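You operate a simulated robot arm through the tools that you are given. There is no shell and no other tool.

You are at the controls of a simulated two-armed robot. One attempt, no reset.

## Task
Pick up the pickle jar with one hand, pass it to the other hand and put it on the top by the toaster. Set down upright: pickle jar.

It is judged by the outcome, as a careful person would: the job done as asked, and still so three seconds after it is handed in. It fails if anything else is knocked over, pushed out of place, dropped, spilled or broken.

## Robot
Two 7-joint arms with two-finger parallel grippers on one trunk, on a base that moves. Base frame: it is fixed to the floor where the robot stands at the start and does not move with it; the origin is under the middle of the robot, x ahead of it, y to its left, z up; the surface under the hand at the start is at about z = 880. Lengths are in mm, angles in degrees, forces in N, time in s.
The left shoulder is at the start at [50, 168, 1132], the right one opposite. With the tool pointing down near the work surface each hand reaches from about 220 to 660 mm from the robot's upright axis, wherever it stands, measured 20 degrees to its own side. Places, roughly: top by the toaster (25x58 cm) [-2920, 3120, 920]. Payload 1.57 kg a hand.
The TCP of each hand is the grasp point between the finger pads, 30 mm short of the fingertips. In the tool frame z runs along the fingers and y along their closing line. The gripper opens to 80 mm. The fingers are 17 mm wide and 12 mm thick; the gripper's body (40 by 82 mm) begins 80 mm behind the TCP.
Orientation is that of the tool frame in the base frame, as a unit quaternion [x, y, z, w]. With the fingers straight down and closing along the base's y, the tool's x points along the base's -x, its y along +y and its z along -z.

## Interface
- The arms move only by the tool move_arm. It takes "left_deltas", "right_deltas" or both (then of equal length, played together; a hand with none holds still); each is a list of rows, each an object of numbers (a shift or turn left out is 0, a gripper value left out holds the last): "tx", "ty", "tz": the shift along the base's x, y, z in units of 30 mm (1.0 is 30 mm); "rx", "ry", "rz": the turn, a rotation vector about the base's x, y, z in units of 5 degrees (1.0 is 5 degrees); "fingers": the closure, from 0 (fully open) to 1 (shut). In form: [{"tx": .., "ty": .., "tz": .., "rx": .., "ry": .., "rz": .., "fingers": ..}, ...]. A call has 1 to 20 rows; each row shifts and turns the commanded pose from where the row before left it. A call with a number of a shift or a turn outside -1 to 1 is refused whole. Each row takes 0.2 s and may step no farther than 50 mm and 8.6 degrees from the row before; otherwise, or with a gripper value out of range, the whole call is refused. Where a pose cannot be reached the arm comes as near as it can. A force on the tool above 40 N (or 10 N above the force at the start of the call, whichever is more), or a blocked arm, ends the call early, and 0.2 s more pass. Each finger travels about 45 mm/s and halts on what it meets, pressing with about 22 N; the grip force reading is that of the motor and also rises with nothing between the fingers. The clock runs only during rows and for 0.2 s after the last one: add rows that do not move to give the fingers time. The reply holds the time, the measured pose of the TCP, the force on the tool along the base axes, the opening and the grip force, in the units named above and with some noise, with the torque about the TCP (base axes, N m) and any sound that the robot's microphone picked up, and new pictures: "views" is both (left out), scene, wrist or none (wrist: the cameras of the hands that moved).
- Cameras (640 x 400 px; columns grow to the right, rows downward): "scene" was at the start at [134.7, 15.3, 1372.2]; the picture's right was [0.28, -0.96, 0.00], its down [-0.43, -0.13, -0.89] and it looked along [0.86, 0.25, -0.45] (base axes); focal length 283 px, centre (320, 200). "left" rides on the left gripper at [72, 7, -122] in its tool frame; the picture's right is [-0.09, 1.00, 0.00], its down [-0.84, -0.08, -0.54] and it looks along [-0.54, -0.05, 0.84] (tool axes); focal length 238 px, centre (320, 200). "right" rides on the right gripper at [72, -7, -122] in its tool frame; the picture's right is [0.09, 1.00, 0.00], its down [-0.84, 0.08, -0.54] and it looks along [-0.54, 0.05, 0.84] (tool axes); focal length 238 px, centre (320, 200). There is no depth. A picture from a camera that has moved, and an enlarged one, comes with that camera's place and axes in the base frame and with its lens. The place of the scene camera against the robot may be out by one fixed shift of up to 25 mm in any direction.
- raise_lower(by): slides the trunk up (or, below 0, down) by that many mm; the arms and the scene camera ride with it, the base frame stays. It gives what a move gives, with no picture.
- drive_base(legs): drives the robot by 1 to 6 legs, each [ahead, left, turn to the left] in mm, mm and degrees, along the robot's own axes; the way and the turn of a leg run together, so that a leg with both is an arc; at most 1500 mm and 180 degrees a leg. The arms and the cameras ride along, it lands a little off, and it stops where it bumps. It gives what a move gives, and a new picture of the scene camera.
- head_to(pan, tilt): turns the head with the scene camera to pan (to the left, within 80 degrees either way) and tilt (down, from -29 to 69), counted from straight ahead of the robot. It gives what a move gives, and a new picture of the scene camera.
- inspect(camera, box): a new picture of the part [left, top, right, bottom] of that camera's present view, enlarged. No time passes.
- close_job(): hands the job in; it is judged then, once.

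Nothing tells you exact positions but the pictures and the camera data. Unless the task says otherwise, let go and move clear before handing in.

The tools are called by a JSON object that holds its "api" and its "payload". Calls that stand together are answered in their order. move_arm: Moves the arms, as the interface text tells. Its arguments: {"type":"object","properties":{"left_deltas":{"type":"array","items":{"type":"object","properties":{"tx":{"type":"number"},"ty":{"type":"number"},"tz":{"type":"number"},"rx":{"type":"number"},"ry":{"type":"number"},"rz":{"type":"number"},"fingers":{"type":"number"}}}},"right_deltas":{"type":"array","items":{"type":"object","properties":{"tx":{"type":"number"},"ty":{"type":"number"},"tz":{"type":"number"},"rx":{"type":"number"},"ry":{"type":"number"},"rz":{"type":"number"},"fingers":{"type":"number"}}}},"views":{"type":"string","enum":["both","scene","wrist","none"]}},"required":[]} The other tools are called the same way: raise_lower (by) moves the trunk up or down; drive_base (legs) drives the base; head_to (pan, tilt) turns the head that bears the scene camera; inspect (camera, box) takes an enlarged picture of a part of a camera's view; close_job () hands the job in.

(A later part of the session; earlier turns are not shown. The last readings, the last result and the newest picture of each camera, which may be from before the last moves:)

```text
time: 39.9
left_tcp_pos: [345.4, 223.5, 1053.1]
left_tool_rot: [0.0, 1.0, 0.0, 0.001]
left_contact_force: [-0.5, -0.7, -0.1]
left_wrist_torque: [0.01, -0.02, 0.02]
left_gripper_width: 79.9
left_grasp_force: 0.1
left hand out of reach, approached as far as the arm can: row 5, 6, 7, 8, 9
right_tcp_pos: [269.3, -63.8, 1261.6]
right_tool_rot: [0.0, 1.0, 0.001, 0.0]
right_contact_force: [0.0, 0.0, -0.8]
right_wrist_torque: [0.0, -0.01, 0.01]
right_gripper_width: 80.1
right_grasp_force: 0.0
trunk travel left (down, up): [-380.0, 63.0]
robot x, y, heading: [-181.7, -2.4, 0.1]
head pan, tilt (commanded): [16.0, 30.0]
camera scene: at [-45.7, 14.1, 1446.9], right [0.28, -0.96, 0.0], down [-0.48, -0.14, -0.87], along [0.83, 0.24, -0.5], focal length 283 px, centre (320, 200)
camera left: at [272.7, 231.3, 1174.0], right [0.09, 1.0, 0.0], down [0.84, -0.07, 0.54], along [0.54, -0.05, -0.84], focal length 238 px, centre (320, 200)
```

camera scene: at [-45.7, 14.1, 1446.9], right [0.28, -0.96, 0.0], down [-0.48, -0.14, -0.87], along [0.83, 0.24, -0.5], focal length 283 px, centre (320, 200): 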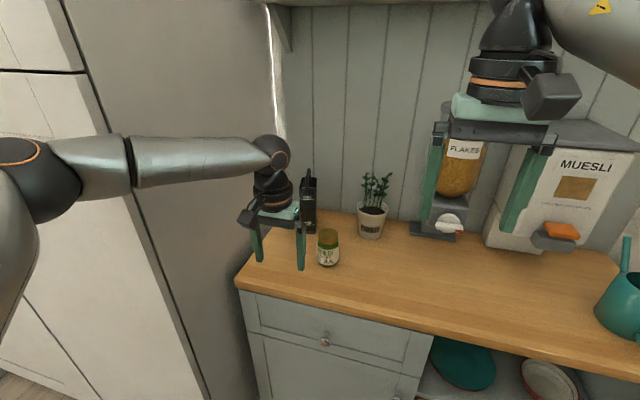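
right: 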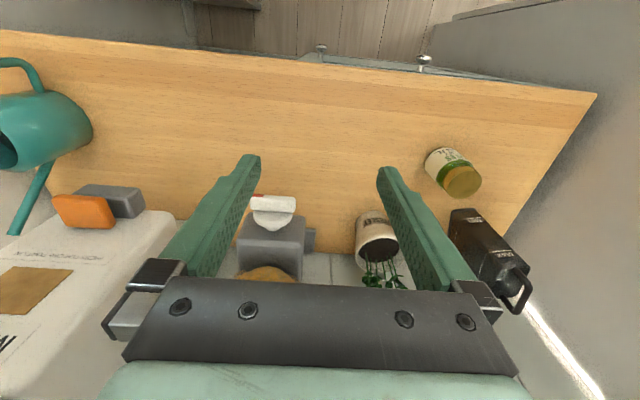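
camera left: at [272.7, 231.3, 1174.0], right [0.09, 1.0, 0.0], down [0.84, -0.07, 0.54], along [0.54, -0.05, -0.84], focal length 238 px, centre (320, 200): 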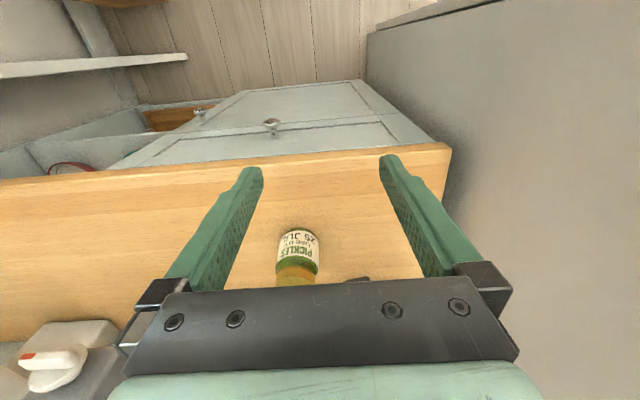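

The left arm's posture limits it here, and the panel crowds its elbow. A better plan is to turn the robot about 40° left so the jar falls in the right hand's zone and pick with the right hand; the left hand will receive it. First I'll tuck the left hand back.

{"api": "move_arm", "payload": {"left_deltas": [{"tx": -0.5, "ty": 0.0, "tz": 0.9}, {"tx": -0.9, "ty": 0.1, "tz": 0.7}, {"tx": -0.9, "ty": 0.1, "tz": 0.6}, {"tx": -0.9, "ty": 0.1, "tz": 0.6}, {"tx": -0.9, "ty": 0.1, "tz": 0.6}, {"tx": -0.9, "ty": 0.1, "tz": 0.6}, {"tx": -0.9, "ty": 0.1, "tz": 0.5}, {"tx": -0.9, "ty": 0.1, "tz": 0.4}, {"tx": -0.4}, {}], "views": "none"}}

{"api": "drive_base", "payload": {"legs": [[0, 0, 20], [0, 0, 20]]}}

```text
time: 42.0
left_tcp_pos: [129.5, 247.4, 1198.5]
left_tool_rot: [-0.002, 1.0, 0.0, 0.001]
left_contact_force: [-1.2, 0.9, 0.3]
left_wrist_torque: [-0.02, 0.01, 0.01]
left_gripper_width: 80.1
left_grasp_force: 0.1
right_tcp_pos: [270.3, -64.5, 1260.6]
right_tool_rot: [-0.001, 1.0, 0.001, 0.0]
right_contact_force: [0.5, -0.1, 1.4]
right_wrist_torque: [0.03, -0.02, 0.01]
right_gripper_width: 80.1
right_grasp_force: 0.1
trunk travel left (down, up): [-380.0, 63.0]
robot x, y, heading: [-178.8, -0.9, 0.1]
head pan, tilt (commanded): [16.0, 30.0]
```

```text
time: 44.6
left_tcp_pos: [-97.2, 385.9, 1198.4]
left_tool_rot: [-0.338, 0.941, -0.001, 0.001]
left_contact_force: [-0.3, -0.2, 0.1]
left_wrist_torque: [0.04, 0.01, -0.01]
left_gripper_width: 79.9
left_grasp_force: 0.1
right_tcp_pos: [207.8, 235.2, 1261.3]
right_tool_rot: [-0.339, 0.941, 0.0, 0.0]
right_contact_force: [-0.3, 0.6, -0.3]
right_wrist_torque: [0.0, -0.02, 0.01]
right_gripper_width: 79.7
right_grasp_force: 0.1
trunk travel left (down, up): [-380.0, 63.0]
robot x, y, heading: [-178.4, -3.0, 39.6]
head pan, tilt (commanded): [16.0, 30.0]
camera scene: at [-90.7, 89.1, 1446.9], right [0.82, -0.57, 0.0], down [-0.28, -0.41, -0.87], along [0.49, 0.71, -0.5], focal length 283 px, centre (320, 200)
```

scene: 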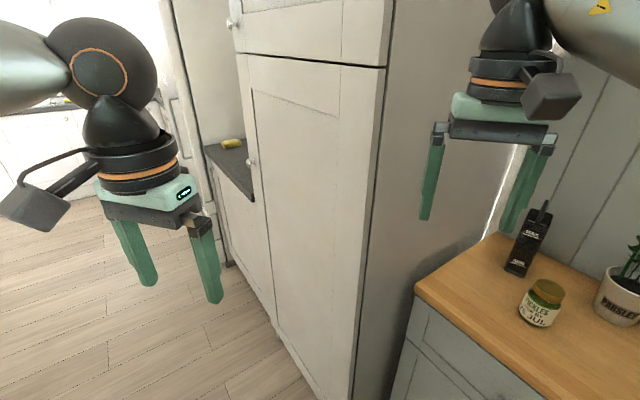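

The turn went cleanly and the jar is now ahead on the right side. I'll drive toward it so it lands in the right hand's working zone.

{"api": "drive_base", "payload": {"legs": [[65, -61, 0], [65, -61, 0]]}}

{"api": "head_to", "payload": {"pan": -15, "tilt": 35}}

{"api": "inspect", "payload": {"camera": "right", "box": [0, 0, 640, 400]}}

```text
time: 46.6
left_tcp_pos: [79.1, 373.0, 1198.5]
left_tool_rot: [-0.338, 0.941, 0.0, 0.002]
left_contact_force: [-0.1, 0.2, 0.0]
left_wrist_torque: [-0.02, 0.04, -0.03]
left_gripper_width: 79.9
left_grasp_force: 0.1
right_tcp_pos: [383.5, 223.3, 1260.1]
right_tool_rot: [-0.339, 0.941, 0.001, 0.0]
right_contact_force: [0.6, -0.7, -0.4]
right_wrist_torque: [0.0, 0.01, 0.0]
right_gripper_width: 79.9
right_grasp_force: 0.1
trunk travel left (down, up): [-380.0, 63.0]
robot x, y, heading: [-4.9, -13.0, 39.7]
head pan, tilt (commanded): [16.0, 30.0]
camera scene: at [86.4, 76.0, 1446.8], right [0.83, -0.56, 0.0], down [-0.28, -0.41, -0.87], along [0.49, 0.71, -0.5], focal length 283 px, centre (320, 200)
```

scene: 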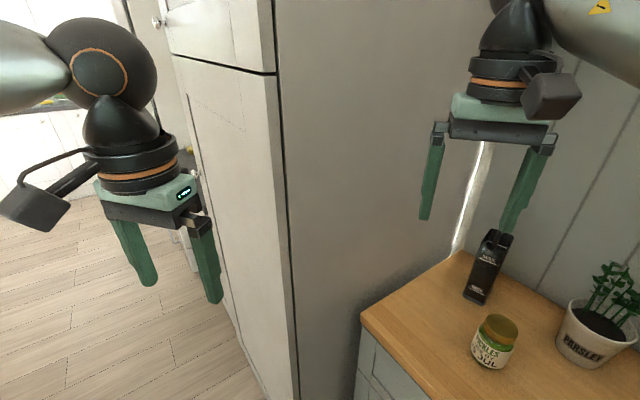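

```text
time: 47.6
left_tcp_pos: [77.0, 372.9, 1198.5]
left_tool_rot: [-0.339, 0.941, 0.0, 0.001]
left_contact_force: [0.6, 0.1, -0.4]
left_wrist_torque: [-0.01, -0.03, -0.01]
left_gripper_width: 80.1
left_grasp_force: 0.0
right_tcp_pos: [382.3, 223.5, 1260.7]
right_tool_rot: [-0.339, 0.941, 0.001, 0.0]
right_contact_force: [-0.6, -0.6, -0.1]
right_wrist_torque: [-0.01, 0.0, 0.02]
right_gripper_width: 80.1
right_grasp_force: 0.2
trunk travel left (down, up): [-380.0, 63.0]
robot x, y, heading: [-4.0, -12.7, 39.5]
head pan, tilt (commanded): [-15.0, 35.0]
camera scene: at [114.6, 38.1, 1439.1], right [0.42, -0.91, 0.0], down [-0.52, -0.24, -0.82], along [0.74, 0.34, -0.57], focal length 283 px, centre (320, 200)
```

scene: 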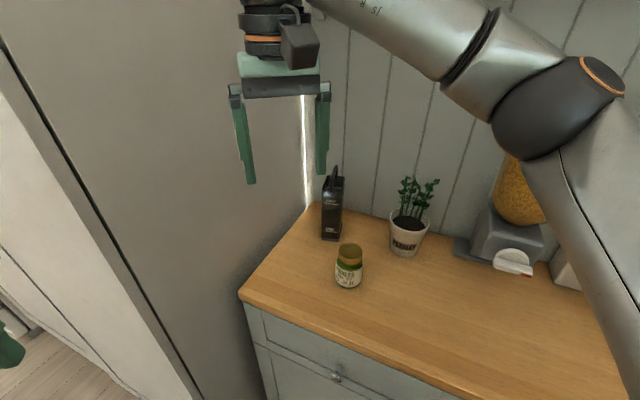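

```text
1.00 times, centred on (320, 200) of right (not enlarged: the box is as wide or as high as the picture)
camera zoom: at [332.7, 170.5, 1382.8], right [-0.71, 0.71, 0.0], down [0.59, 0.59, 0.54], along [0.38, 0.38, -0.84], focal length 238 px, centre (320, 200)
```

zoom: 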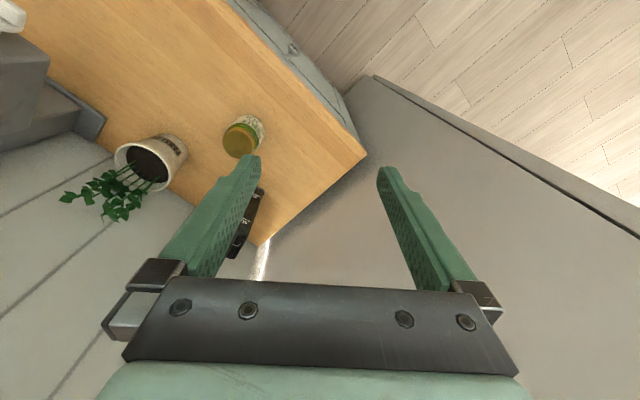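

The jar sits in the right hand's zone, about [537, -201] in the robot's frame. I'll lower the right hand to z≈1040 where it is and then carry it horizontally toward the jar, keeping the fingertips above the lid.

{"api": "move_arm", "payload": {"right_deltas": [{"tz": -0.92, "fingers": 0}, {"tz": -0.92}, {"tz": -0.92}, {"tz": -0.92}, {"tz": -0.92}, {"tz": -0.92}, {"tz": -0.92}, {"tz": -0.92}, {"tx": 0.867, "ty": -0.272}, {"tx": 0.867, "ty": -0.272}, {"tx": 0.867, "ty": -0.272}, {}], "views": "both"}}

```text
time: 50.2
left_tcp_pos: [77.7, 374.4, 1198.1]
left_tool_rot: [-0.34, 0.941, 0.0, 0.0]
left_contact_force: [0.6, 0.4, -0.4]
left_wrist_torque: [-0.01, -0.01, 0.0]
left_gripper_width: 80.1
left_grasp_force: 0.0
right_tcp_pos: [463.8, 196.6, 1039.8]
right_tool_rot: [-0.339, 0.941, 0.0, 0.0]
right_contact_force: [1.1, -0.1, 0.1]
right_wrist_torque: [0.02, 0.0, -0.01]
right_gripper_width: 80.0
right_grasp_force: 0.0
trunk travel left (down, up): [-380.0, 63.0]
robot x, y, heading: [-3.5, -14.7, 39.9]
head pan, tilt (commanded): [-15.0, 35.0]
camera scene: at [114.4, 38.2, 1439.1], right [0.42, -0.91, 0.0], down [-0.52, -0.24, -0.82], along [0.74, 0.34, -0.57], focal length 283 px, centre (320, 200)
camera right: at [412.9, 144.3, 1161.9], right [-0.71, 0.71, 0.0], down [0.59, 0.59, 0.54], along [0.38, 0.38, -0.84], focal length 238 px, centre (320, 200)
```

scene: 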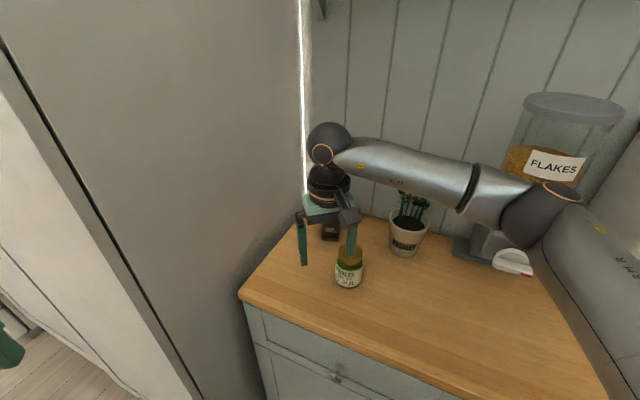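
right: 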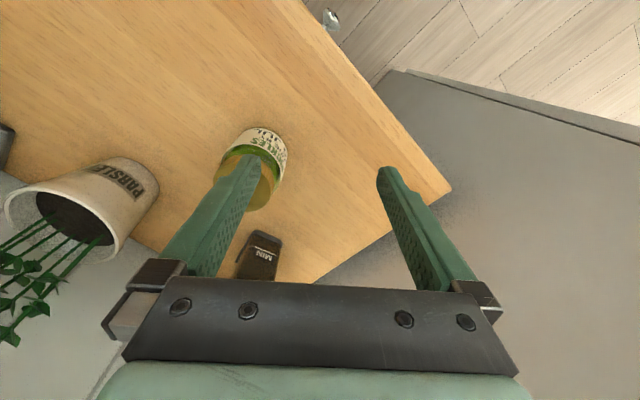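

The right arm reaches well here. I'll continue over the jar and then re-measure with the right camera.

{"api": "move_arm", "payload": {"right_deltas": [{"tx": 0.78, "ty": -0.24}, {"tx": 0.78, "ty": -0.24}, {"tx": 0.78, "ty": -0.24}, {}], "views": "both"}}

{"api": "inspect", "payload": {"camera": "right", "box": [220, 60, 420, 260]}}

```text
time: 51.2
left_tcp_pos: [77.3, 373.3, 1198.3]
left_tool_rot: [-0.34, 0.94, -0.001, 0.001]
left_contact_force: [0.6, -0.3, 0.1]
left_wrist_torque: [0.03, 0.0, 0.01]
left_gripper_width: 79.9
left_grasp_force: 0.0
right_tcp_pos: [532.9, 179.1, 1038.4]
right_tool_rot: [-0.339, 0.941, 0.001, 0.0]
right_contact_force: [0.1, -1.1, -0.5]
right_wrist_torque: [0.03, -0.01, -0.06]
right_gripper_width: 80.0
right_grasp_force: 0.0
trunk travel left (down, up): [-380.0, 63.0]
robot x, y, heading: [-0.6, -13.5, 39.3]
head pan, tilt (commanded): [-15.0, 35.0]
camera scene: at [114.4, 38.1, 1439.1], right [0.42, -0.91, 0.0], down [-0.52, -0.24, -0.82], along [0.74, 0.34, -0.57], focal length 283 px, centre (320, 200)
camera right: at [482.0, 125.6, 1161.0], right [-0.71, 0.71, 0.0], down [0.59, 0.59, 0.54], along [0.38, 0.38, -0.84], focal length 238 px, centre (320, 200)
```

scene: 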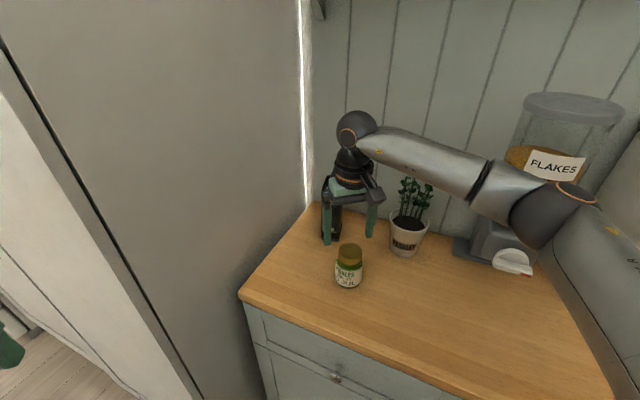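
right: 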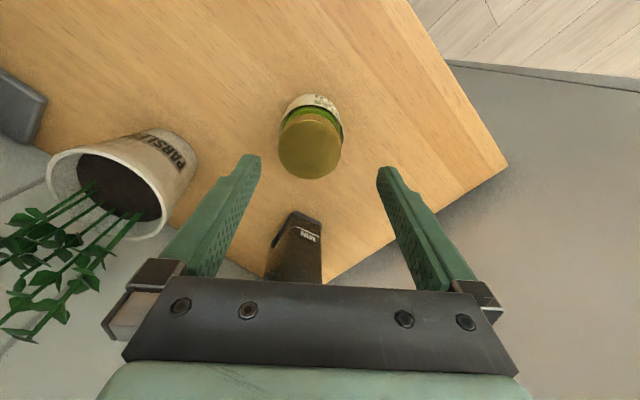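

```text
2.00 times, centred on (320, 160) of right
camera zoom: at [482.0, 125.6, 1161.0], right [-0.71, 0.71, 0.0], down [0.59, 0.59, 0.54], along [0.38, 0.38, -0.84], focal length 477 px, centre (320, 280)
```

zoom: 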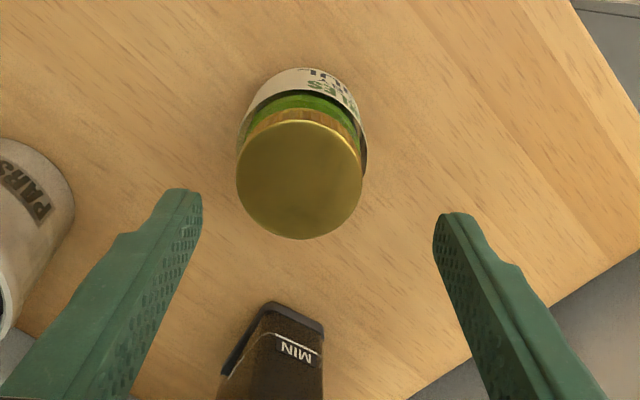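

The right camera puts the jar at about [538, 171], roughly 9 mm to the side of the finger midline. I'll correct for that, lower until the tips are just above the lid, and check again.

{"api": "move_arm", "payload": {"right_deltas": [{"tx": 0.17, "ty": -0.25}, {"tz": -0.5}, {"tz": -0.5}, {}], "views": "wrist"}}

{"api": "inspect", "payload": {"camera": "right", "box": [220, 60, 420, 260]}}

```text
time: 52.2
left_tcp_pos: [77.4, 373.2, 1198.1]
left_tool_rot: [-0.34, 0.941, 0.0, 0.001]
left_contact_force: [0.3, 0.0, 0.1]
left_wrist_torque: [-0.01, 0.0, 0.01]
left_gripper_width: 79.9
left_grasp_force: 0.1
right_tcp_pos: [537.8, 169.5, 1009.8]
right_tool_rot: [-0.34, 0.94, 0.0, 0.0]
right_contact_force: [-0.1, -0.5, -0.4]
right_wrist_torque: [0.01, -0.01, -0.02]
right_gripper_width: 80.4
right_grasp_force: 0.1
trunk travel left (down, up): [-380.0, 63.0]
robot x, y, heading: [-6.0, -14.7, 39.6]
head pan, tilt (commanded): [-15.0, 35.0]
camera right: at [486.9, 116.4, 1132.1], right [-0.71, 0.71, 0.0], down [0.59, 0.59, 0.54], along [0.38, 0.38, -0.84], focal length 238 px, centre (320, 200)
```

right: 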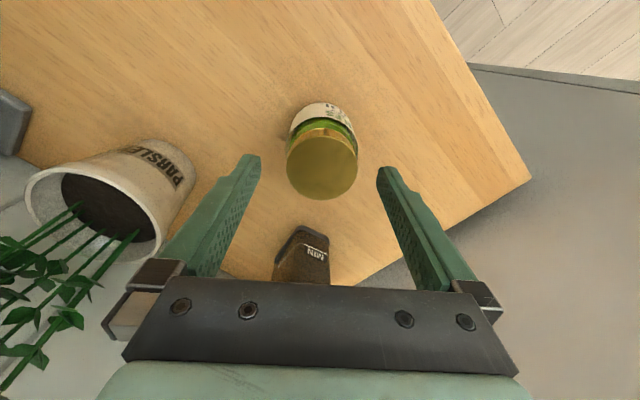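

```text
2.00 times, centred on (320, 160) of right
camera zoom: at [486.9, 116.4, 1132.1], right [-0.71, 0.71, 0.0], down [0.59, 0.59, 0.54], along [0.38, 0.38, -0.84], focal length 477 px, centre (320, 280)
```

zoom: 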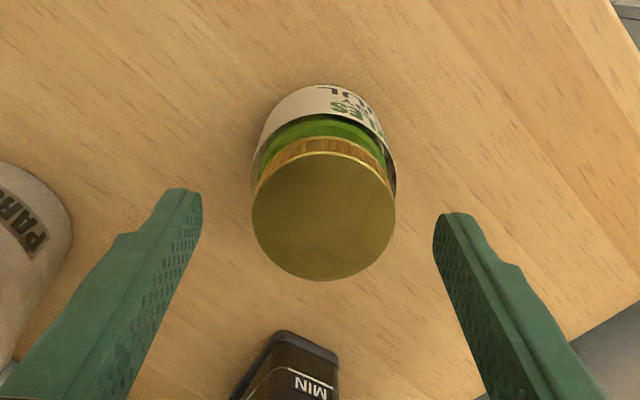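

The hand is centred over the jar within a millimetre or so. I'll lower to z≈942 so the pads straddle the jar's upper body.

{"api": "move_arm", "payload": {"right_deltas": [{"tz": -0.6}, {"tz": -0.6}, {"tz": -0.6}, {"tz": -0.45}, {}], "views": "both"}}

{"api": "inspect", "payload": {"camera": "right", "box": [220, 60, 420, 260]}}

```text
time: 53.4
left_tcp_pos: [77.7, 373.4, 1198.3]
left_tool_rot: [-0.339, 0.941, 0.0, 0.0]
left_contact_force: [-0.3, 0.8, 0.0]
left_wrist_torque: [-0.03, 0.01, -0.01]
left_gripper_width: 80.0
left_grasp_force: 0.0
right_tcp_pos: [538.7, 170.0, 941.8]
right_tool_rot: [-0.339, 0.941, -0.001, 0.0]
right_contact_force: [0.4, 0.2, 1.1]
right_wrist_torque: [0.01, -0.04, -0.03]
right_gripper_width: 80.0
right_grasp_force: 0.1
trunk travel left (down, up): [-380.0, 63.0]
robot x, y, heading: [-1.1, -10.7, 39.5]
head pan, tilt (commanded): [-15.0, 35.0]
camera scene: at [114.6, 38.1, 1439.1], right [0.42, -0.91, 0.0], down [-0.52, -0.24, -0.82], along [0.74, 0.34, -0.57], focal length 283 px, centre (320, 200)
camera right: at [486.8, 117.8, 1063.3], right [-0.71, 0.71, 0.0], down [0.59, 0.59, 0.54], along [0.38, 0.38, -0.84], focal length 238 px, centre (320, 200)
```

scene: 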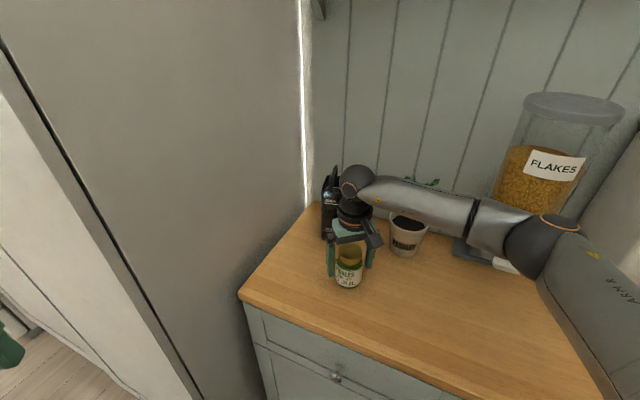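
right: 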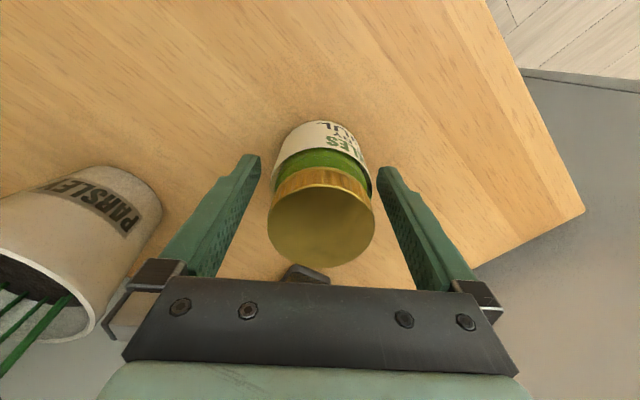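

```text
2.00 times, centred on (320, 160) of right
camera zoom: at [486.8, 117.8, 1063.3], right [-0.71, 0.71, 0.0], down [0.59, 0.59, 0.54], along [0.38, 0.38, -0.84], focal length 477 px, centre (320, 280)
```

zoom: 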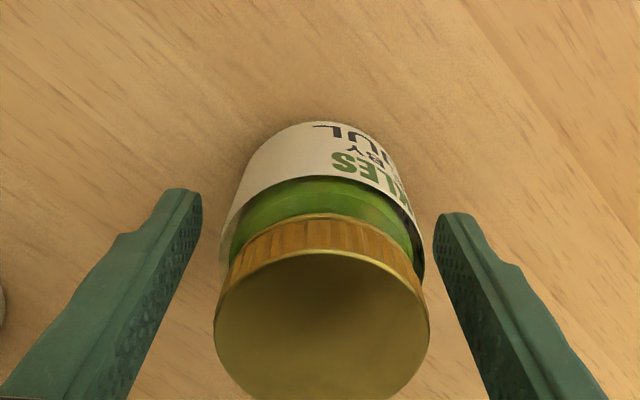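

The jar is centred between the pads. I'll close the right gripper and give it time to grip.

{"api": "move_arm", "payload": {"right_deltas": [{"fingers": 1}, {"fingers": 1}, {"fingers": 1}, {"fingers": 1}, {"fingers": 1}], "views": "wrist"}}

```text
time: 54.6
left_tcp_pos: [78.2, 373.9, 1198.9]
left_tool_rot: [-0.34, 0.94, -0.001, 0.001]
left_contact_force: [-1.0, -0.5, 0.3]
left_wrist_torque: [-0.01, 0.0, 0.0]
left_gripper_width: 80.2
left_grasp_force: 0.0
right_tcp_pos: [538.1, 169.8, 941.2]
right_tool_rot: [-0.34, 0.94, 0.0, 0.0]
right_contact_force: [-0.9, -0.2, 0.3]
right_wrist_torque: [-0.01, -0.03, -0.02]
right_gripper_width: 61.6
right_grasp_force: 21.6
trunk travel left (down, up): [-380.0, 63.0]
robot x, y, heading: [-5.7, -16.4, 39.6]
head pan, tilt (commanded): [-15.0, 35.0]
camera right: at [486.8, 118.0, 1063.5], right [-0.71, 0.71, 0.0], down [0.59, 0.59, 0.54], along [0.38, 0.38, -0.84], focal length 238 px, centre (320, 200)
```

right: 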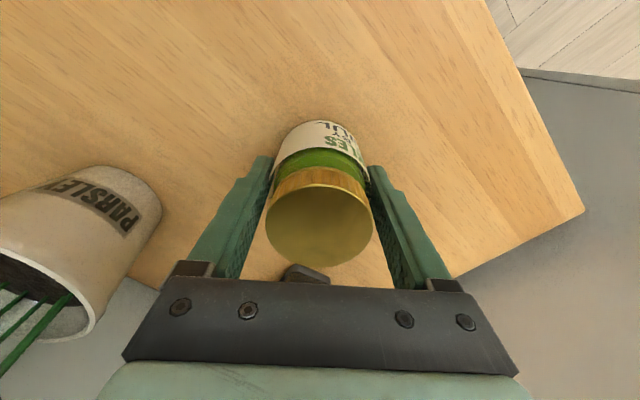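

The jar is gripped at 61.6 mm with 21.6 N. I'll lift it straight up about 90 mm and check the hold.

{"api": "move_arm", "payload": {"right_deltas": [{"tz": 0.4}, {"tz": 0.6}, {"tz": 0.7}, {"tz": 0.7}, {"tz": 0.6}, {}], "views": "both"}}

```text
time: 56.0
left_tcp_pos: [78.4, 373.7, 1199.1]
left_tool_rot: [-0.34, 0.94, 0.0, 0.002]
left_contact_force: [-0.2, -0.3, 0.0]
left_wrist_torque: [-0.01, 0.03, 0.01]
left_gripper_width: 80.1
left_grasp_force: 0.1
right_tcp_pos: [536.8, 170.5, 1035.0]
right_tool_rot: [-0.338, 0.941, 0.0, 0.0]
right_contact_force: [-0.3, -0.5, -3.9]
right_wrist_torque: [-0.02, -0.02, -0.01]
right_gripper_width: 61.6
right_grasp_force: 22.0
trunk travel left (down, up): [-380.0, 63.0]
robot x, y, heading: [-4.5, -10.8, 39.3]
head pan, tilt (commanded): [-15.0, 35.0]
camera scene: at [115.1, 38.2, 1439.0], right [0.42, -0.91, 0.0], down [-0.52, -0.24, -0.82], along [0.74, 0.34, -0.57], focal length 283 px, centre (320, 200)
camera right: at [486.0, 118.5, 1157.5], right [-0.71, 0.71, 0.0], down [0.6, 0.59, 0.54], along [0.38, 0.38, -0.84], focal length 238 px, centre (320, 200)
```

scene: 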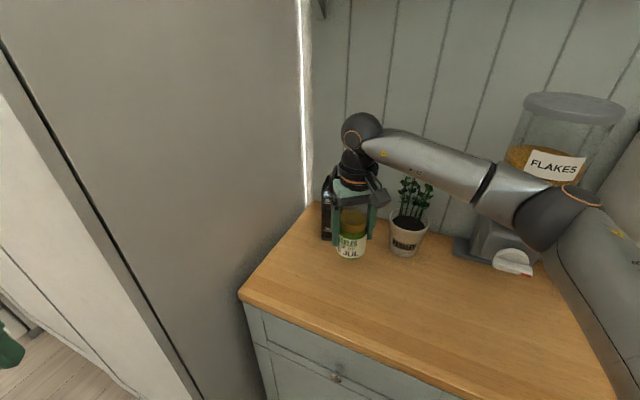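
right: 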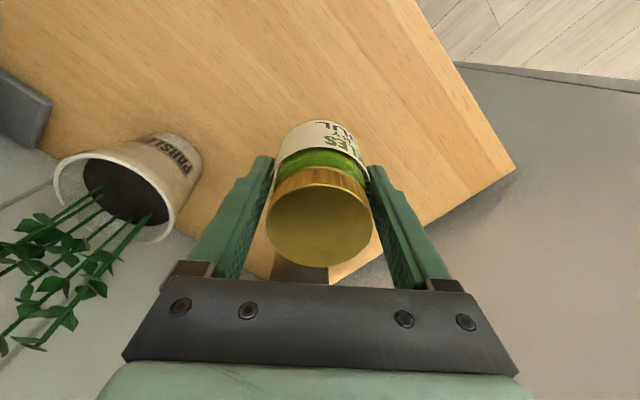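

The jar is up and held firmly, weighing about 0.4 kg. I'll back away from the counter the way I came so the hand-over can happen in open space.

{"api": "drive_base", "payload": {"legs": [[-65, 61, 0], [-65, 61, 0]]}}

{"api": "head_to", "payload": {"pan": 75, "tilt": 15}}

{"api": "head_to", "payload": {"pan": 0, "tilt": 35}}

```text
time: 58.0
left_tcp_pos: [-99.7, 385.3, 1198.9]
left_tool_rot: [-0.339, 0.941, 0.0, 0.002]
left_contact_force: [0.2, -0.2, 1.0]
left_wrist_torque: [0.01, -0.02, 0.02]
left_gripper_width: 80.0
left_grasp_force: 0.0
right_tcp_pos: [358.6, 182.3, 1035.5]
right_tool_rot: [-0.338, 0.941, 0.0, 0.0]
right_contact_force: [0.4, -0.6, -3.6]
right_wrist_torque: [0.0, 0.04, 0.02]
right_gripper_width: 61.6
right_grasp_force: 22.1
trunk travel left (down, up): [-380.0, 63.0]
robot x, y, heading: [-181.8, -1.5, 39.3]
head pan, tilt (commanded): [-15.0, 35.0]
camera scene: at [-63.7, 50.3, 1439.1], right [0.42, -0.91, 0.0], down [-0.52, -0.24, -0.82], along [0.75, 0.34, -0.57], focal length 283 px, centre (320, 200)
```

scene: 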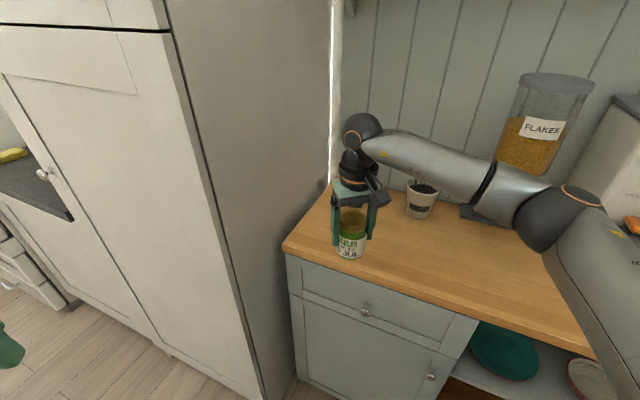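

```text
time: 59.7
left_tcp_pos: [-100.0, 385.0, 1199.0]
left_tool_rot: [-0.339, 0.941, 0.0, 0.0]
left_contact_force: [-0.7, -0.7, -0.8]
left_wrist_torque: [-0.02, -0.03, 0.0]
left_gripper_width: 79.8
left_grasp_force: 0.1
right_tcp_pos: [360.0, 183.0, 1035.5]
right_tool_rot: [-0.338, 0.941, 0.0, 0.0]
right_contact_force: [0.0, 0.7, -3.3]
right_wrist_torque: [-0.01, 0.0, -0.01]
right_gripper_width: 61.7
right_grasp_force: 22.5
trunk travel left (down, up): [-380.0, 63.0]
robot x, y, heading: [-179.2, 2.9, 39.6]
head pan, tilt (commanded): [75.0, 15.0]
camera scene: at [-181.6, 98.7, 1471.0], right [0.91, 0.41, 0.0], down [0.11, -0.24, -0.97], along [-0.4, 0.88, -0.26], focal length 283 px, centre (320, 200)
```

scene: 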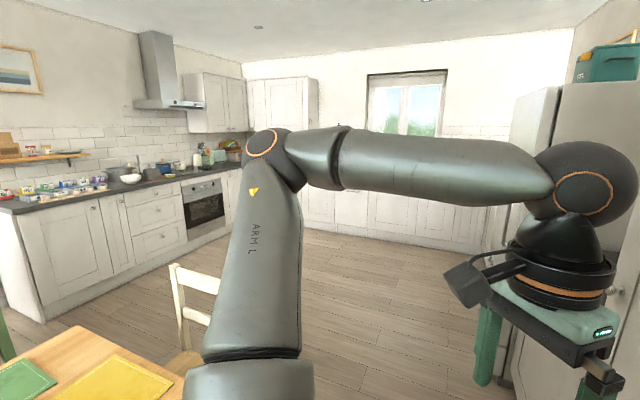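

```text
time: 61.1
left_tcp_pos: [-98.9, 384.9, 1199.2]
left_tool_rot: [-0.339, 0.941, 0.0, 0.001]
left_contact_force: [-0.1, -0.8, -0.5]
left_wrist_torque: [0.0, 0.01, 0.02]
left_gripper_width: 79.9
left_grasp_force: 0.0
right_tcp_pos: [358.5, 182.3, 1035.5]
right_tool_rot: [-0.338, 0.941, -0.001, -0.001]
right_contact_force: [-0.6, -0.1, -3.3]
right_wrist_torque: [-0.02, 0.01, -0.02]
right_gripper_width: 61.8
right_grasp_force: 22.0
trunk travel left (down, up): [-380.0, 63.0]
robot x, y, heading: [-182.8, -3.8, 39.5]
head pan, tilt (commanded): [0.0, 35.0]
camera scene: at [-75.0, 69.8, 1439.0], right [0.64, -0.77, 0.0], down [-0.44, -0.37, -0.82], along [0.63, 0.52, -0.57], focal length 283 px, centre (320, 200)
```

scene: 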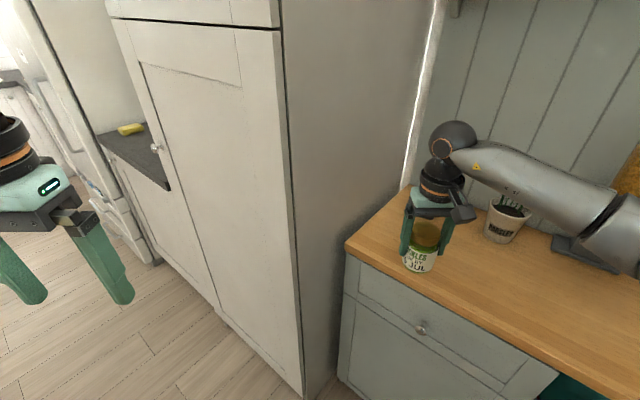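

The target is across the kitchen, on the counter right of the oven, and there is a dining table with a chair behind me on the left. I'll pull the jar in close, then turn to face along +y, where the floor is open.

{"api": "move_arm", "payload": {"right_deltas": [{"tx": -0.5, "ty": -0.09, "tz": 0.3}, {"tx": -0.85, "ty": -0.15, "tz": 0.3}, {"tx": -0.85, "ty": -0.15, "tz": 0.3}, {"tx": -0.85, "ty": -0.15, "tz": 0.3}, {"tx": -0.85, "ty": -0.15, "tz": 0.3}, {"tx": -0.85, "ty": -0.15, "tz": 0.3}, {"tx": -0.85, "ty": -0.15, "tz": 0.3}, {"tx": -0.85, "ty": -0.15, "tz": 0.3}, {"tx": -0.3, "ty": -0.06, "tz": 0.0}, {}], "views": "both"}}

```text
time: 63.3
left_tcp_pos: [-98.9, 384.4, 1197.8]
left_tool_rot: [-0.339, 0.941, -0.001, 0.001]
left_contact_force: [0.1, 1.1, -0.3]
left_wrist_torque: [0.01, -0.04, -0.02]
left_gripper_width: 80.2
left_grasp_force: 0.1
right_tcp_pos: [155.3, 146.5, 1108.4]
right_tool_rot: [-0.338, 0.941, 0.0, 0.0]
right_contact_force: [0.2, 0.6, -3.5]
right_wrist_torque: [0.0, 0.0, 0.0]
right_gripper_width: 61.8
right_grasp_force: 22.3
trunk travel left (down, up): [-380.0, 63.0]
robot x, y, heading: [-181.1, 0.9, 39.7]
head pan, tilt (commanded): [0.0, 35.0]
camera scene: at [-75.2, 69.8, 1439.0], right [0.64, -0.77, 0.0], down [-0.44, -0.37, -0.82], along [0.63, 0.52, -0.57], focal length 283 px, centre (320, 200)
camera right: at [104.0, 94.2, 1229.9], right [-0.7, 0.71, 0.0], down [0.6, 0.59, 0.54], along [0.38, 0.38, -0.84], focal length 238 px, centre (320, 200)
```

scene: 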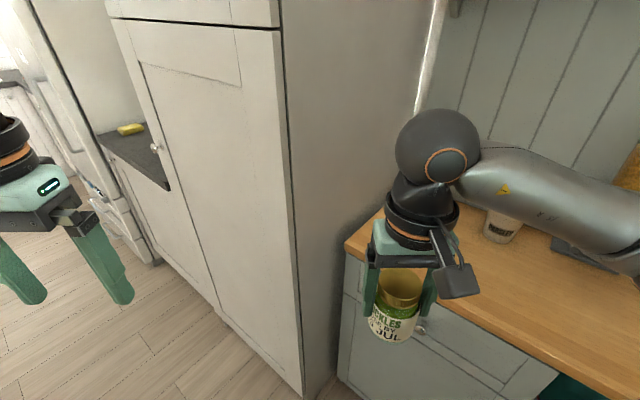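
right: 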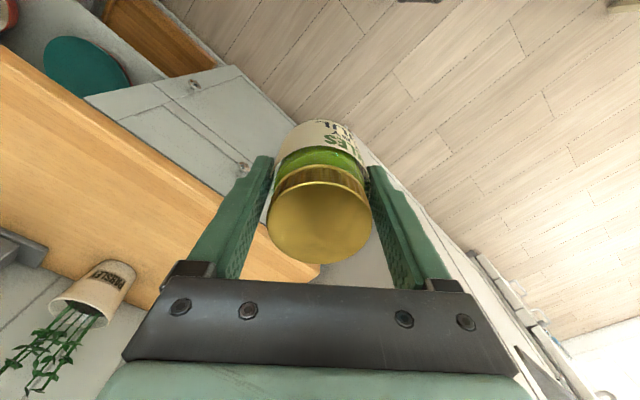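

Both hands are close in now. I'll turn left about 50° to face along the open floor.

{"api": "drive_base", "payload": {"legs": [[0, 0, 25], [0, 0, 25]]}}

{"api": "head_to", "payload": {"pan": 45, "tilt": 25}}

{"api": "head_to", "payload": {"pan": 0, "tilt": 25}}

```text
time: 66.3
left_tcp_pos: [-422.7, 311.8, 1198.2]
left_tool_rot: [-0.701, 0.713, 0.0, 0.001]
left_contact_force: [0.0, -0.7, -0.1]
left_wrist_torque: [0.03, 0.01, -0.02]
left_gripper_width: 80.1
left_grasp_force: 0.2
right_tcp_pos: [-73.8, 351.9, 1108.5]
right_tool_rot: [-0.701, 0.713, 0.0, 0.0]
right_contact_force: [0.0, -0.1, -3.1]
right_wrist_torque: [0.0, 0.0, -0.01]
right_gripper_width: 61.8
right_grasp_force: 21.7
trunk travel left (down, up): [-380.0, 63.0]
robot x, y, heading: [-186.5, -1.6, 89.1]
head pan, tilt (commanded): [0.0, 35.0]
camera scene: at [-172.0, 116.3, 1439.0], right [1.0, -0.02, 0.0], down [-0.01, -0.57, -0.82], along [0.01, 0.82, -0.57], focal length 283 px, centre (320, 200)
```

scene: 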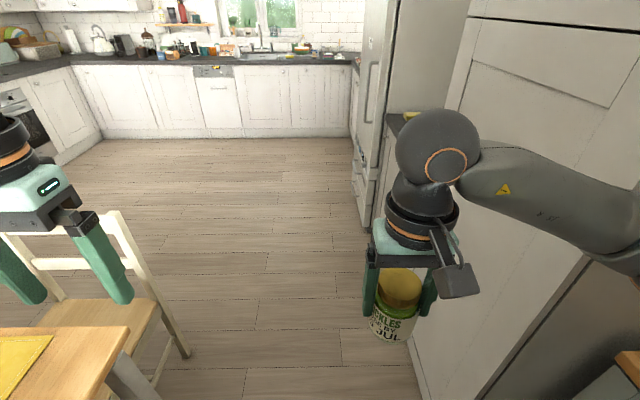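

```text
time: 67.4
left_tcp_pos: [-421.1, 312.2, 1199.1]
left_tool_rot: [-0.701, 0.713, 0.0, -0.001]
left_contact_force: [-0.8, -0.1, 0.0]
left_wrist_torque: [0.01, 0.0, 0.02]
left_gripper_width: 79.8
left_grasp_force: 0.0
right_tcp_pos: [-74.5, 350.3, 1108.0]
right_tool_rot: [-0.701, 0.713, 0.0, 0.001]
right_contact_force: [0.3, -0.2, -2.5]
right_wrist_torque: [0.01, 0.0, 0.04]
right_gripper_width: 61.9
right_grasp_force: 22.5
trunk travel left (down, up): [-380.0, 63.0]
robot x, y, heading: [-178.1, 1.4, 89.0]
head pan, tilt (commanded): [45.0, 25.0]
camera scene: at [-237.3, 94.7, 1454.8], right [0.72, 0.69, 0.0], down [0.29, -0.3, -0.91], along [-0.63, 0.65, -0.42], focal length 283 px, centre (320, 200)
```

scene: 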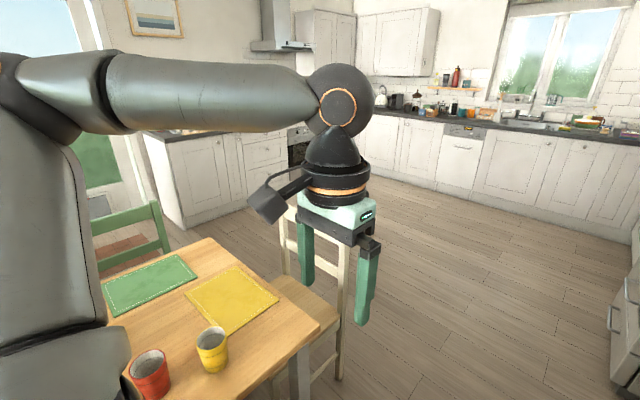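

```text
time: 68.5
left_tcp_pos: [-421.8, 312.0, 1198.3]
left_tool_rot: [-0.7, 0.714, -0.001, 0.001]
left_contact_force: [0.6, -0.3, 0.6]
left_wrist_torque: [0.0, 0.01, -0.04]
left_gripper_width: 79.8
left_grasp_force: 0.1
right_tcp_pos: [-75.1, 350.3, 1107.9]
right_tool_rot: [-0.701, 0.713, 0.0, 0.0]
right_contact_force: [-0.5, 0.4, -3.6]
right_wrist_torque: [0.02, 0.02, -0.02]
right_gripper_width: 61.6
right_grasp_force: 22.5
trunk travel left (down, up): [-380.0, 63.0]
robot x, y, heading: [-180.0, -3.4, 89.1]
head pan, tilt (commanded): [0.0, 25.0]
camera scene: at [-171.7, 120.5, 1454.8], right [1.0, -0.02, 0.0], down [-0.01, -0.42, -0.91], along [0.02, 0.91, -0.42], focal length 283 px, centre (320, 200)
```

scene: 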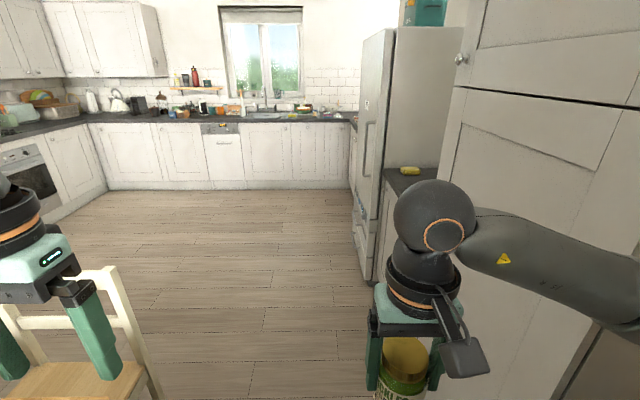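

The floor ahead is clear, with the dining table corner near [-670, 550] and a chair near [-800, 850] on my left. I'll drive forward with a slight left shift, then diagonally into the open middle of the kitchen.

{"api": "drive_base", "payload": {"legs": [[300, 70, 0], [700, 0, 0]]}}

{"api": "drive_base", "payload": {"legs": [[900, 600, 0]]}}

```text
time: 73.9
left_tcp_pos: [-459.0, 1292.3, 1199.0]
left_tool_rot: [-0.693, 0.721, 0.0, 0.002]
left_contact_force: [0.6, 0.6, 0.7]
left_wrist_torque: [-0.01, 0.0, 0.01]
left_gripper_width: 79.8
left_grasp_force: 0.0
right_tcp_pos: [-112.0, 1323.3, 1108.3]
right_tool_rot: [-0.693, 0.721, -0.001, 0.0]
right_contact_force: [-1.4, 0.0, -3.3]
right_wrist_torque: [-0.01, -0.03, 0.0]
right_gripper_width: 61.6
right_grasp_force: 22.1
trunk travel left (down, up): [-380.0, 63.0]
robot x, y, heading: [-224.7, 973.7, 87.5]
head pan, tilt (commanded): [0.0, 25.0]
camera scene: at [-213.2, 1095.2, 1454.8], right [1.0, -0.04, 0.0], down [-0.02, -0.42, -0.91], along [0.04, 0.91, -0.42], focal length 283 px, centre (320, 200)
```

scene: 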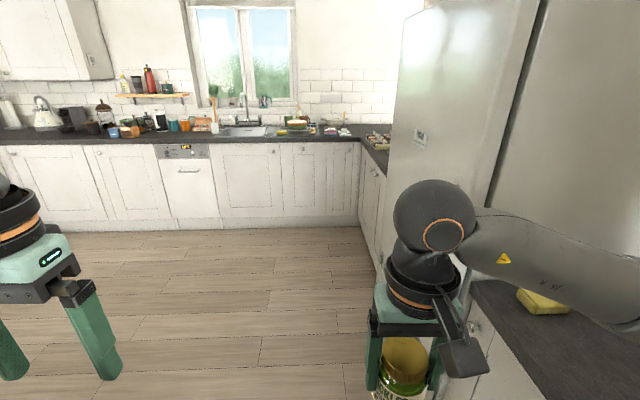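

```text
time: 79.8
left_tcp_pos: [-1030.0, 2235.7, 1199.4]
left_tool_rot: [-0.69, 0.724, 0.0, 0.001]
left_contact_force: [-0.1, -0.6, 0.3]
left_wrist_torque: [0.03, -0.03, -0.01]
left_gripper_width: 80.1
left_grasp_force: 0.0
right_tcp_pos: [-684.0, 2263.4, 1108.0]
right_tool_rot: [-0.689, 0.724, 0.0, 0.001]
right_contact_force: [0.2, -1.1, -3.7]
right_wrist_torque: [0.01, -0.01, 0.0]
right_gripper_width: 61.4
right_grasp_force: 21.9
trunk travel left (down, up): [-380.0, 63.0]
robot x, y, heading: [-796.7, 1918.4, 87.2]
head pan, tilt (commanded): [0.0, 25.0]
camera scene: at [-786.4, 2036.1, 1454.8], right [1.0, -0.05, 0.0], down [-0.02, -0.42, -0.91], along [0.04, 0.91, -0.42], focal length 283 px, centre (320, 200)
```

scene: 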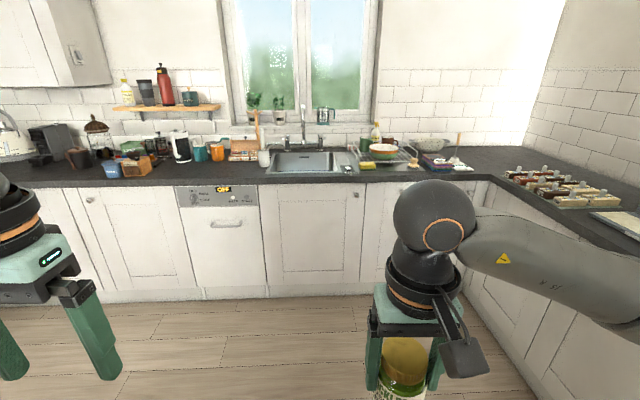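

I'm now in the open middle of the kitchen at about [-797, 1918]. I'll look left toward the target counter.

{"api": "head_to", "payload": {"pan": 60, "tilt": 20}}

```text
time: 81.1
left_tcp_pos: [-1030.6, 2235.1, 1198.3]
left_tool_rot: [-0.69, 0.724, -0.001, 0.002]
left_contact_force: [-0.2, 0.2, 0.5]
left_wrist_torque: [0.0, 0.03, 0.03]
left_gripper_width: 80.0
left_grasp_force: 0.0
right_tcp_pos: [-681.4, 2263.2, 1107.6]
right_tool_rot: [-0.69, 0.724, 0.0, 0.001]
right_contact_force: [0.1, -0.5, -2.8]
right_wrist_torque: [0.0, -0.02, -0.01]
right_gripper_width: 61.4
right_grasp_force: 21.4
trunk travel left (down, up): [-380.0, 63.0]
robot x, y, heading: [-799.9, 1912.0, 87.3]
head pan, tilt (commanded): [60.0, 20.0]
camera scene: at [-869.0, 1994.3, 1462.9], right [0.54, 0.84, 0.0], down [0.29, -0.19, -0.94], along [-0.79, 0.51, -0.34], focal length 283 px, centre (320, 200)
```

scene: 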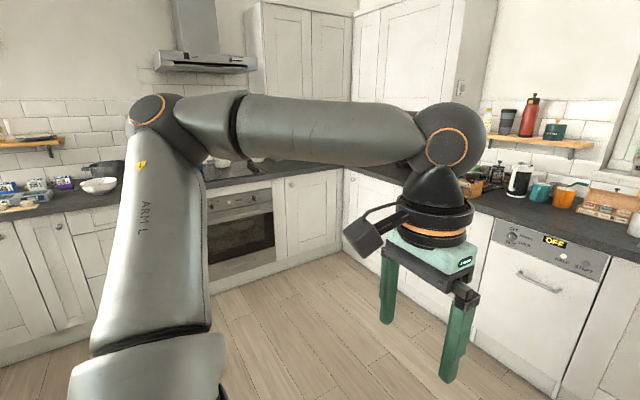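

The left arm blocks part of the view. I'll turn to face the target wall (heading 180°), which also makes the hand-over directions simple.

{"api": "drive_base", "payload": {"legs": [[0, 0, 46], [0, 0, 46.5]]}}

{"api": "head_to", "payload": {"pan": -30, "tilt": 15}}

{"api": "inspect", "payload": {"camera": "scene", "box": [160, 100, 480, 300]}}

```text
time: 85.7
left_tcp_pos: [-1108.9, 1668.4, 1199.1]
left_tool_rot: [1.0, 0.0, 0.0, -0.001]
left_contact_force: [0.5, 0.0, -0.3]
left_wrist_torque: [0.01, 0.02, -0.01]
left_gripper_width: 79.9
left_grasp_force: 0.1
right_tcp_pos: [-1153.2, 2015.9, 1107.3]
right_tool_rot: [1.0, 0.0, 0.0, 0.0]
right_contact_force: [0.0, 0.0, -3.3]
right_wrist_torque: [0.01, 0.06, 0.01]
right_gripper_width: 61.8
right_grasp_force: 21.7
trunk travel left (down, up): [-380.0, 63.0]
robot x, y, heading: [-799.5, 1916.5, 179.7]
head pan, tilt (commanded): [60.0, 20.0]
camera scene: at [-879.6, 1823.0, 1462.9], right [-0.87, 0.5, 0.0], down [0.17, 0.3, -0.94], along [-0.47, -0.81, -0.34], focal length 283 px, centre (320, 200)
```

scene: 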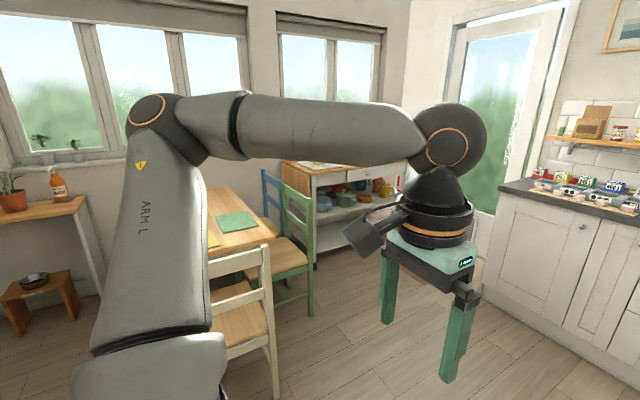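

```text
time: 87.4
left_tcp_pos: [-1107.9, 1668.6, 1198.2]
left_tool_rot: [1.0, 0.0, -0.001, -0.001]
left_contact_force: [-0.2, -0.2, 0.6]
left_wrist_torque: [0.04, 0.01, 0.0]
left_gripper_width: 79.9
left_grasp_force: 0.1
right_tcp_pos: [-1153.4, 2014.0, 1107.1]
right_tool_rot: [1.0, 0.0, 0.0, 0.001]
right_contact_force: [-0.6, -0.4, -3.2]
right_wrist_torque: [-0.01, 0.0, 0.0]
right_gripper_width: 61.7
right_grasp_force: 22.0
trunk travel left (down, up): [-380.0, 63.0]
robot x, y, heading: [-799.3, 1914.5, 180.0]
head pan, tilt (commanded): [-30.0, 15.0]
camera scene: at [-913.8, 1950.5, 1471.0], right [0.5, 0.87, 0.0], down [0.22, -0.13, -0.97], along [-0.84, 0.48, -0.26], focal length 283 px, centre (320, 200)
```

scene: 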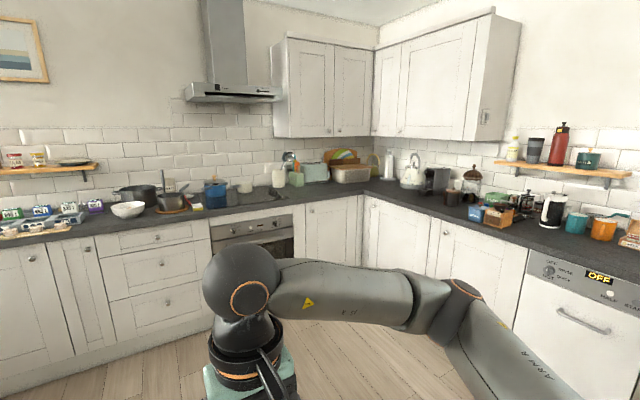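

```text
2.00 times, centred on (320, 200) of scene
camera zoom: at [-913.8, 1950.5, 1471.0], right [0.5, 0.87, 0.0], down [0.22, -0.13, -0.97], along [-0.84, 0.48, -0.26], focal length 565 px, centre (320, 200)
```

zoom: 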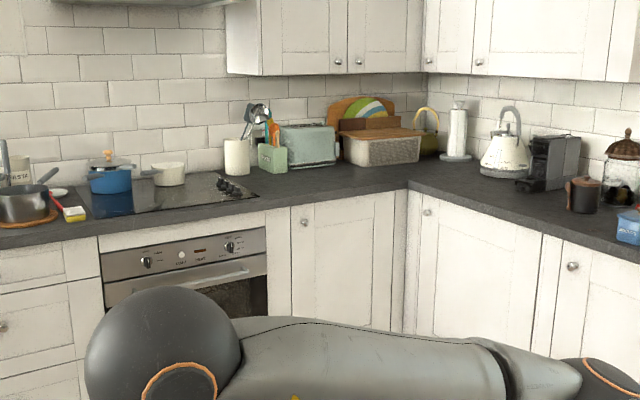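

The target is the clear counter area in front of the pale green toaster, right of the hob. There's plenty of free space here, so I'll set up the hand-over: right hand forward and turned 45°, left hand pitched forward.

{"api": "move_arm", "payload": {"right_deltas": [{"tx": -0.504, "ty": -0.146, "rz": 1}, {"tx": -0.504, "ty": -0.146, "rz": 1}, {"tx": -0.504, "ty": -0.146, "rz": 1}, {"tx": -0.504, "ty": -0.146, "rz": 1}, {"tx": -0.504, "ty": -0.146, "rz": 1}, {"tx": -0.504, "ty": -0.146, "rz": 1}, {"tx": -0.504, "ty": -0.146, "rz": 1}, {"tx": -0.504, "ty": -0.146, "rz": 1}, {"tx": -0.504, "ty": -0.146, "rz": 1}, {}, {}, {}, {}], "left_deltas": [{"tx": -0.533, "ty": 0.158, "tz": -0.133, "ry": 1}, {"tx": -0.533, "ty": 0.158, "tz": -0.133, "ry": 1}, {"tx": -0.533, "ty": 0.158, "tz": -0.133, "ry": 1}, {"tx": -0.533, "ty": 0.158, "tz": -0.133, "ry": 1}, {"tx": -0.533, "ty": 0.158, "tz": -0.133, "ry": 1}, {"tx": -0.533, "ty": 0.158, "tz": -0.133, "ry": 1}, {"tx": -0.533, "ty": 0.158, "tz": -0.133, "ry": 1}, {"tx": -0.533, "ty": 0.158, "tz": -0.133, "ry": 1}, {"tx": -0.533, "ty": 0.158, "tz": -0.133, "ry": 1}, {"tx": -0.533, "ty": 0.158, "tz": -0.133, "ry": 1}, {"tx": -0.533, "ty": 0.158, "tz": -0.133, "ry": 1}, {"tx": -0.533, "ty": 0.158, "tz": -0.133, "ry": 1}, {}], "views": "wrist"}}

{"api": "head_to", "payload": {"pan": 5, "tilt": 35}}

```text
time: 90.2
left_tcp_pos: [-1300.9, 1725.4, 1149.9]
left_tool_rot: [0.865, 0.0, -0.501, -0.001]
left_contact_force: [-0.2, -0.2, 0.4]
left_wrist_torque: [0.01, -0.05, -0.02]
left_gripper_width: 79.9
left_grasp_force: 0.1
right_tcp_pos: [-1289.9, 1977.7, 1108.2]
right_tool_rot: [0.924, 0.383, 0.0, -0.001]
right_contact_force: [-0.1, -0.5, -3.7]
right_wrist_torque: [0.0, -0.02, 0.01]
right_gripper_width: 61.5
right_grasp_force: 22.9
trunk travel left (down, up): [-380.0, 63.0]
robot x, y, heading: [-801.7, 1916.7, 179.7]
head pan, tilt (commanded): [-30.0, 15.0]
camera right: at [-1243.0, 2030.7, 1230.2], right [0.77, -0.64, 0.0], down [-0.54, -0.65, 0.54], along [-0.35, -0.42, -0.84], focal length 238 px, centre (320, 200)
camera left: at [-1158.8, 1719.3, 1148.0], right [-0.05, -1.0, 0.08], down [0.05, 0.08, 1.0], along [-1.0, 0.05, 0.05], focal length 238 px, centre (320, 200)
```

right: 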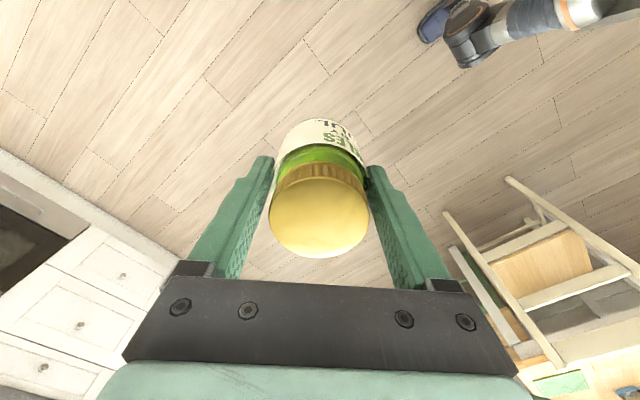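
left: 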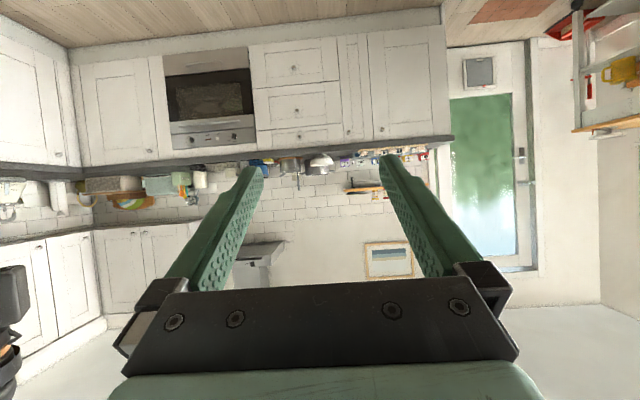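

```text
time: 91.2
left_tcp_pos: [-1300.6, 1726.1, 1151.4]
left_tool_rot: [0.866, 0.0, -0.5, 0.0]
left_contact_force: [0.7, -0.6, -0.5]
left_wrist_torque: [0.02, 0.01, 0.01]
left_gripper_width: 80.1
left_grasp_force: 0.1
right_tcp_pos: [-1289.0, 1977.3, 1108.0]
right_tool_rot: [0.924, 0.381, 0.0, 0.001]
right_contact_force: [0.1, 0.6, -3.8]
right_wrist_torque: [-0.03, -0.02, 0.0]
right_gripper_width: 61.5
right_grasp_force: 22.4
trunk travel left (down, up): [-380.0, 63.0]
robot x, y, heading: [-800.4, 1913.0, 180.1]
head pan, tilt (commanded): [5.0, 35.0]
camera scene: at [-920.8, 1896.2, 1439.1], right [-0.09, 1.0, 0.0], down [0.57, 0.05, -0.82], along [-0.82, -0.07, -0.57], focal length 283 px, centre (320, 200)
```

scene: 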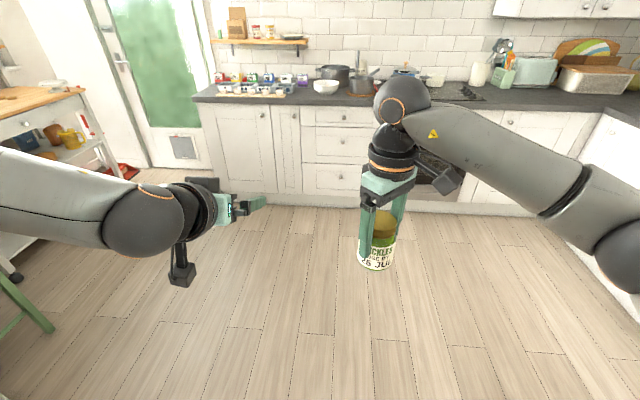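

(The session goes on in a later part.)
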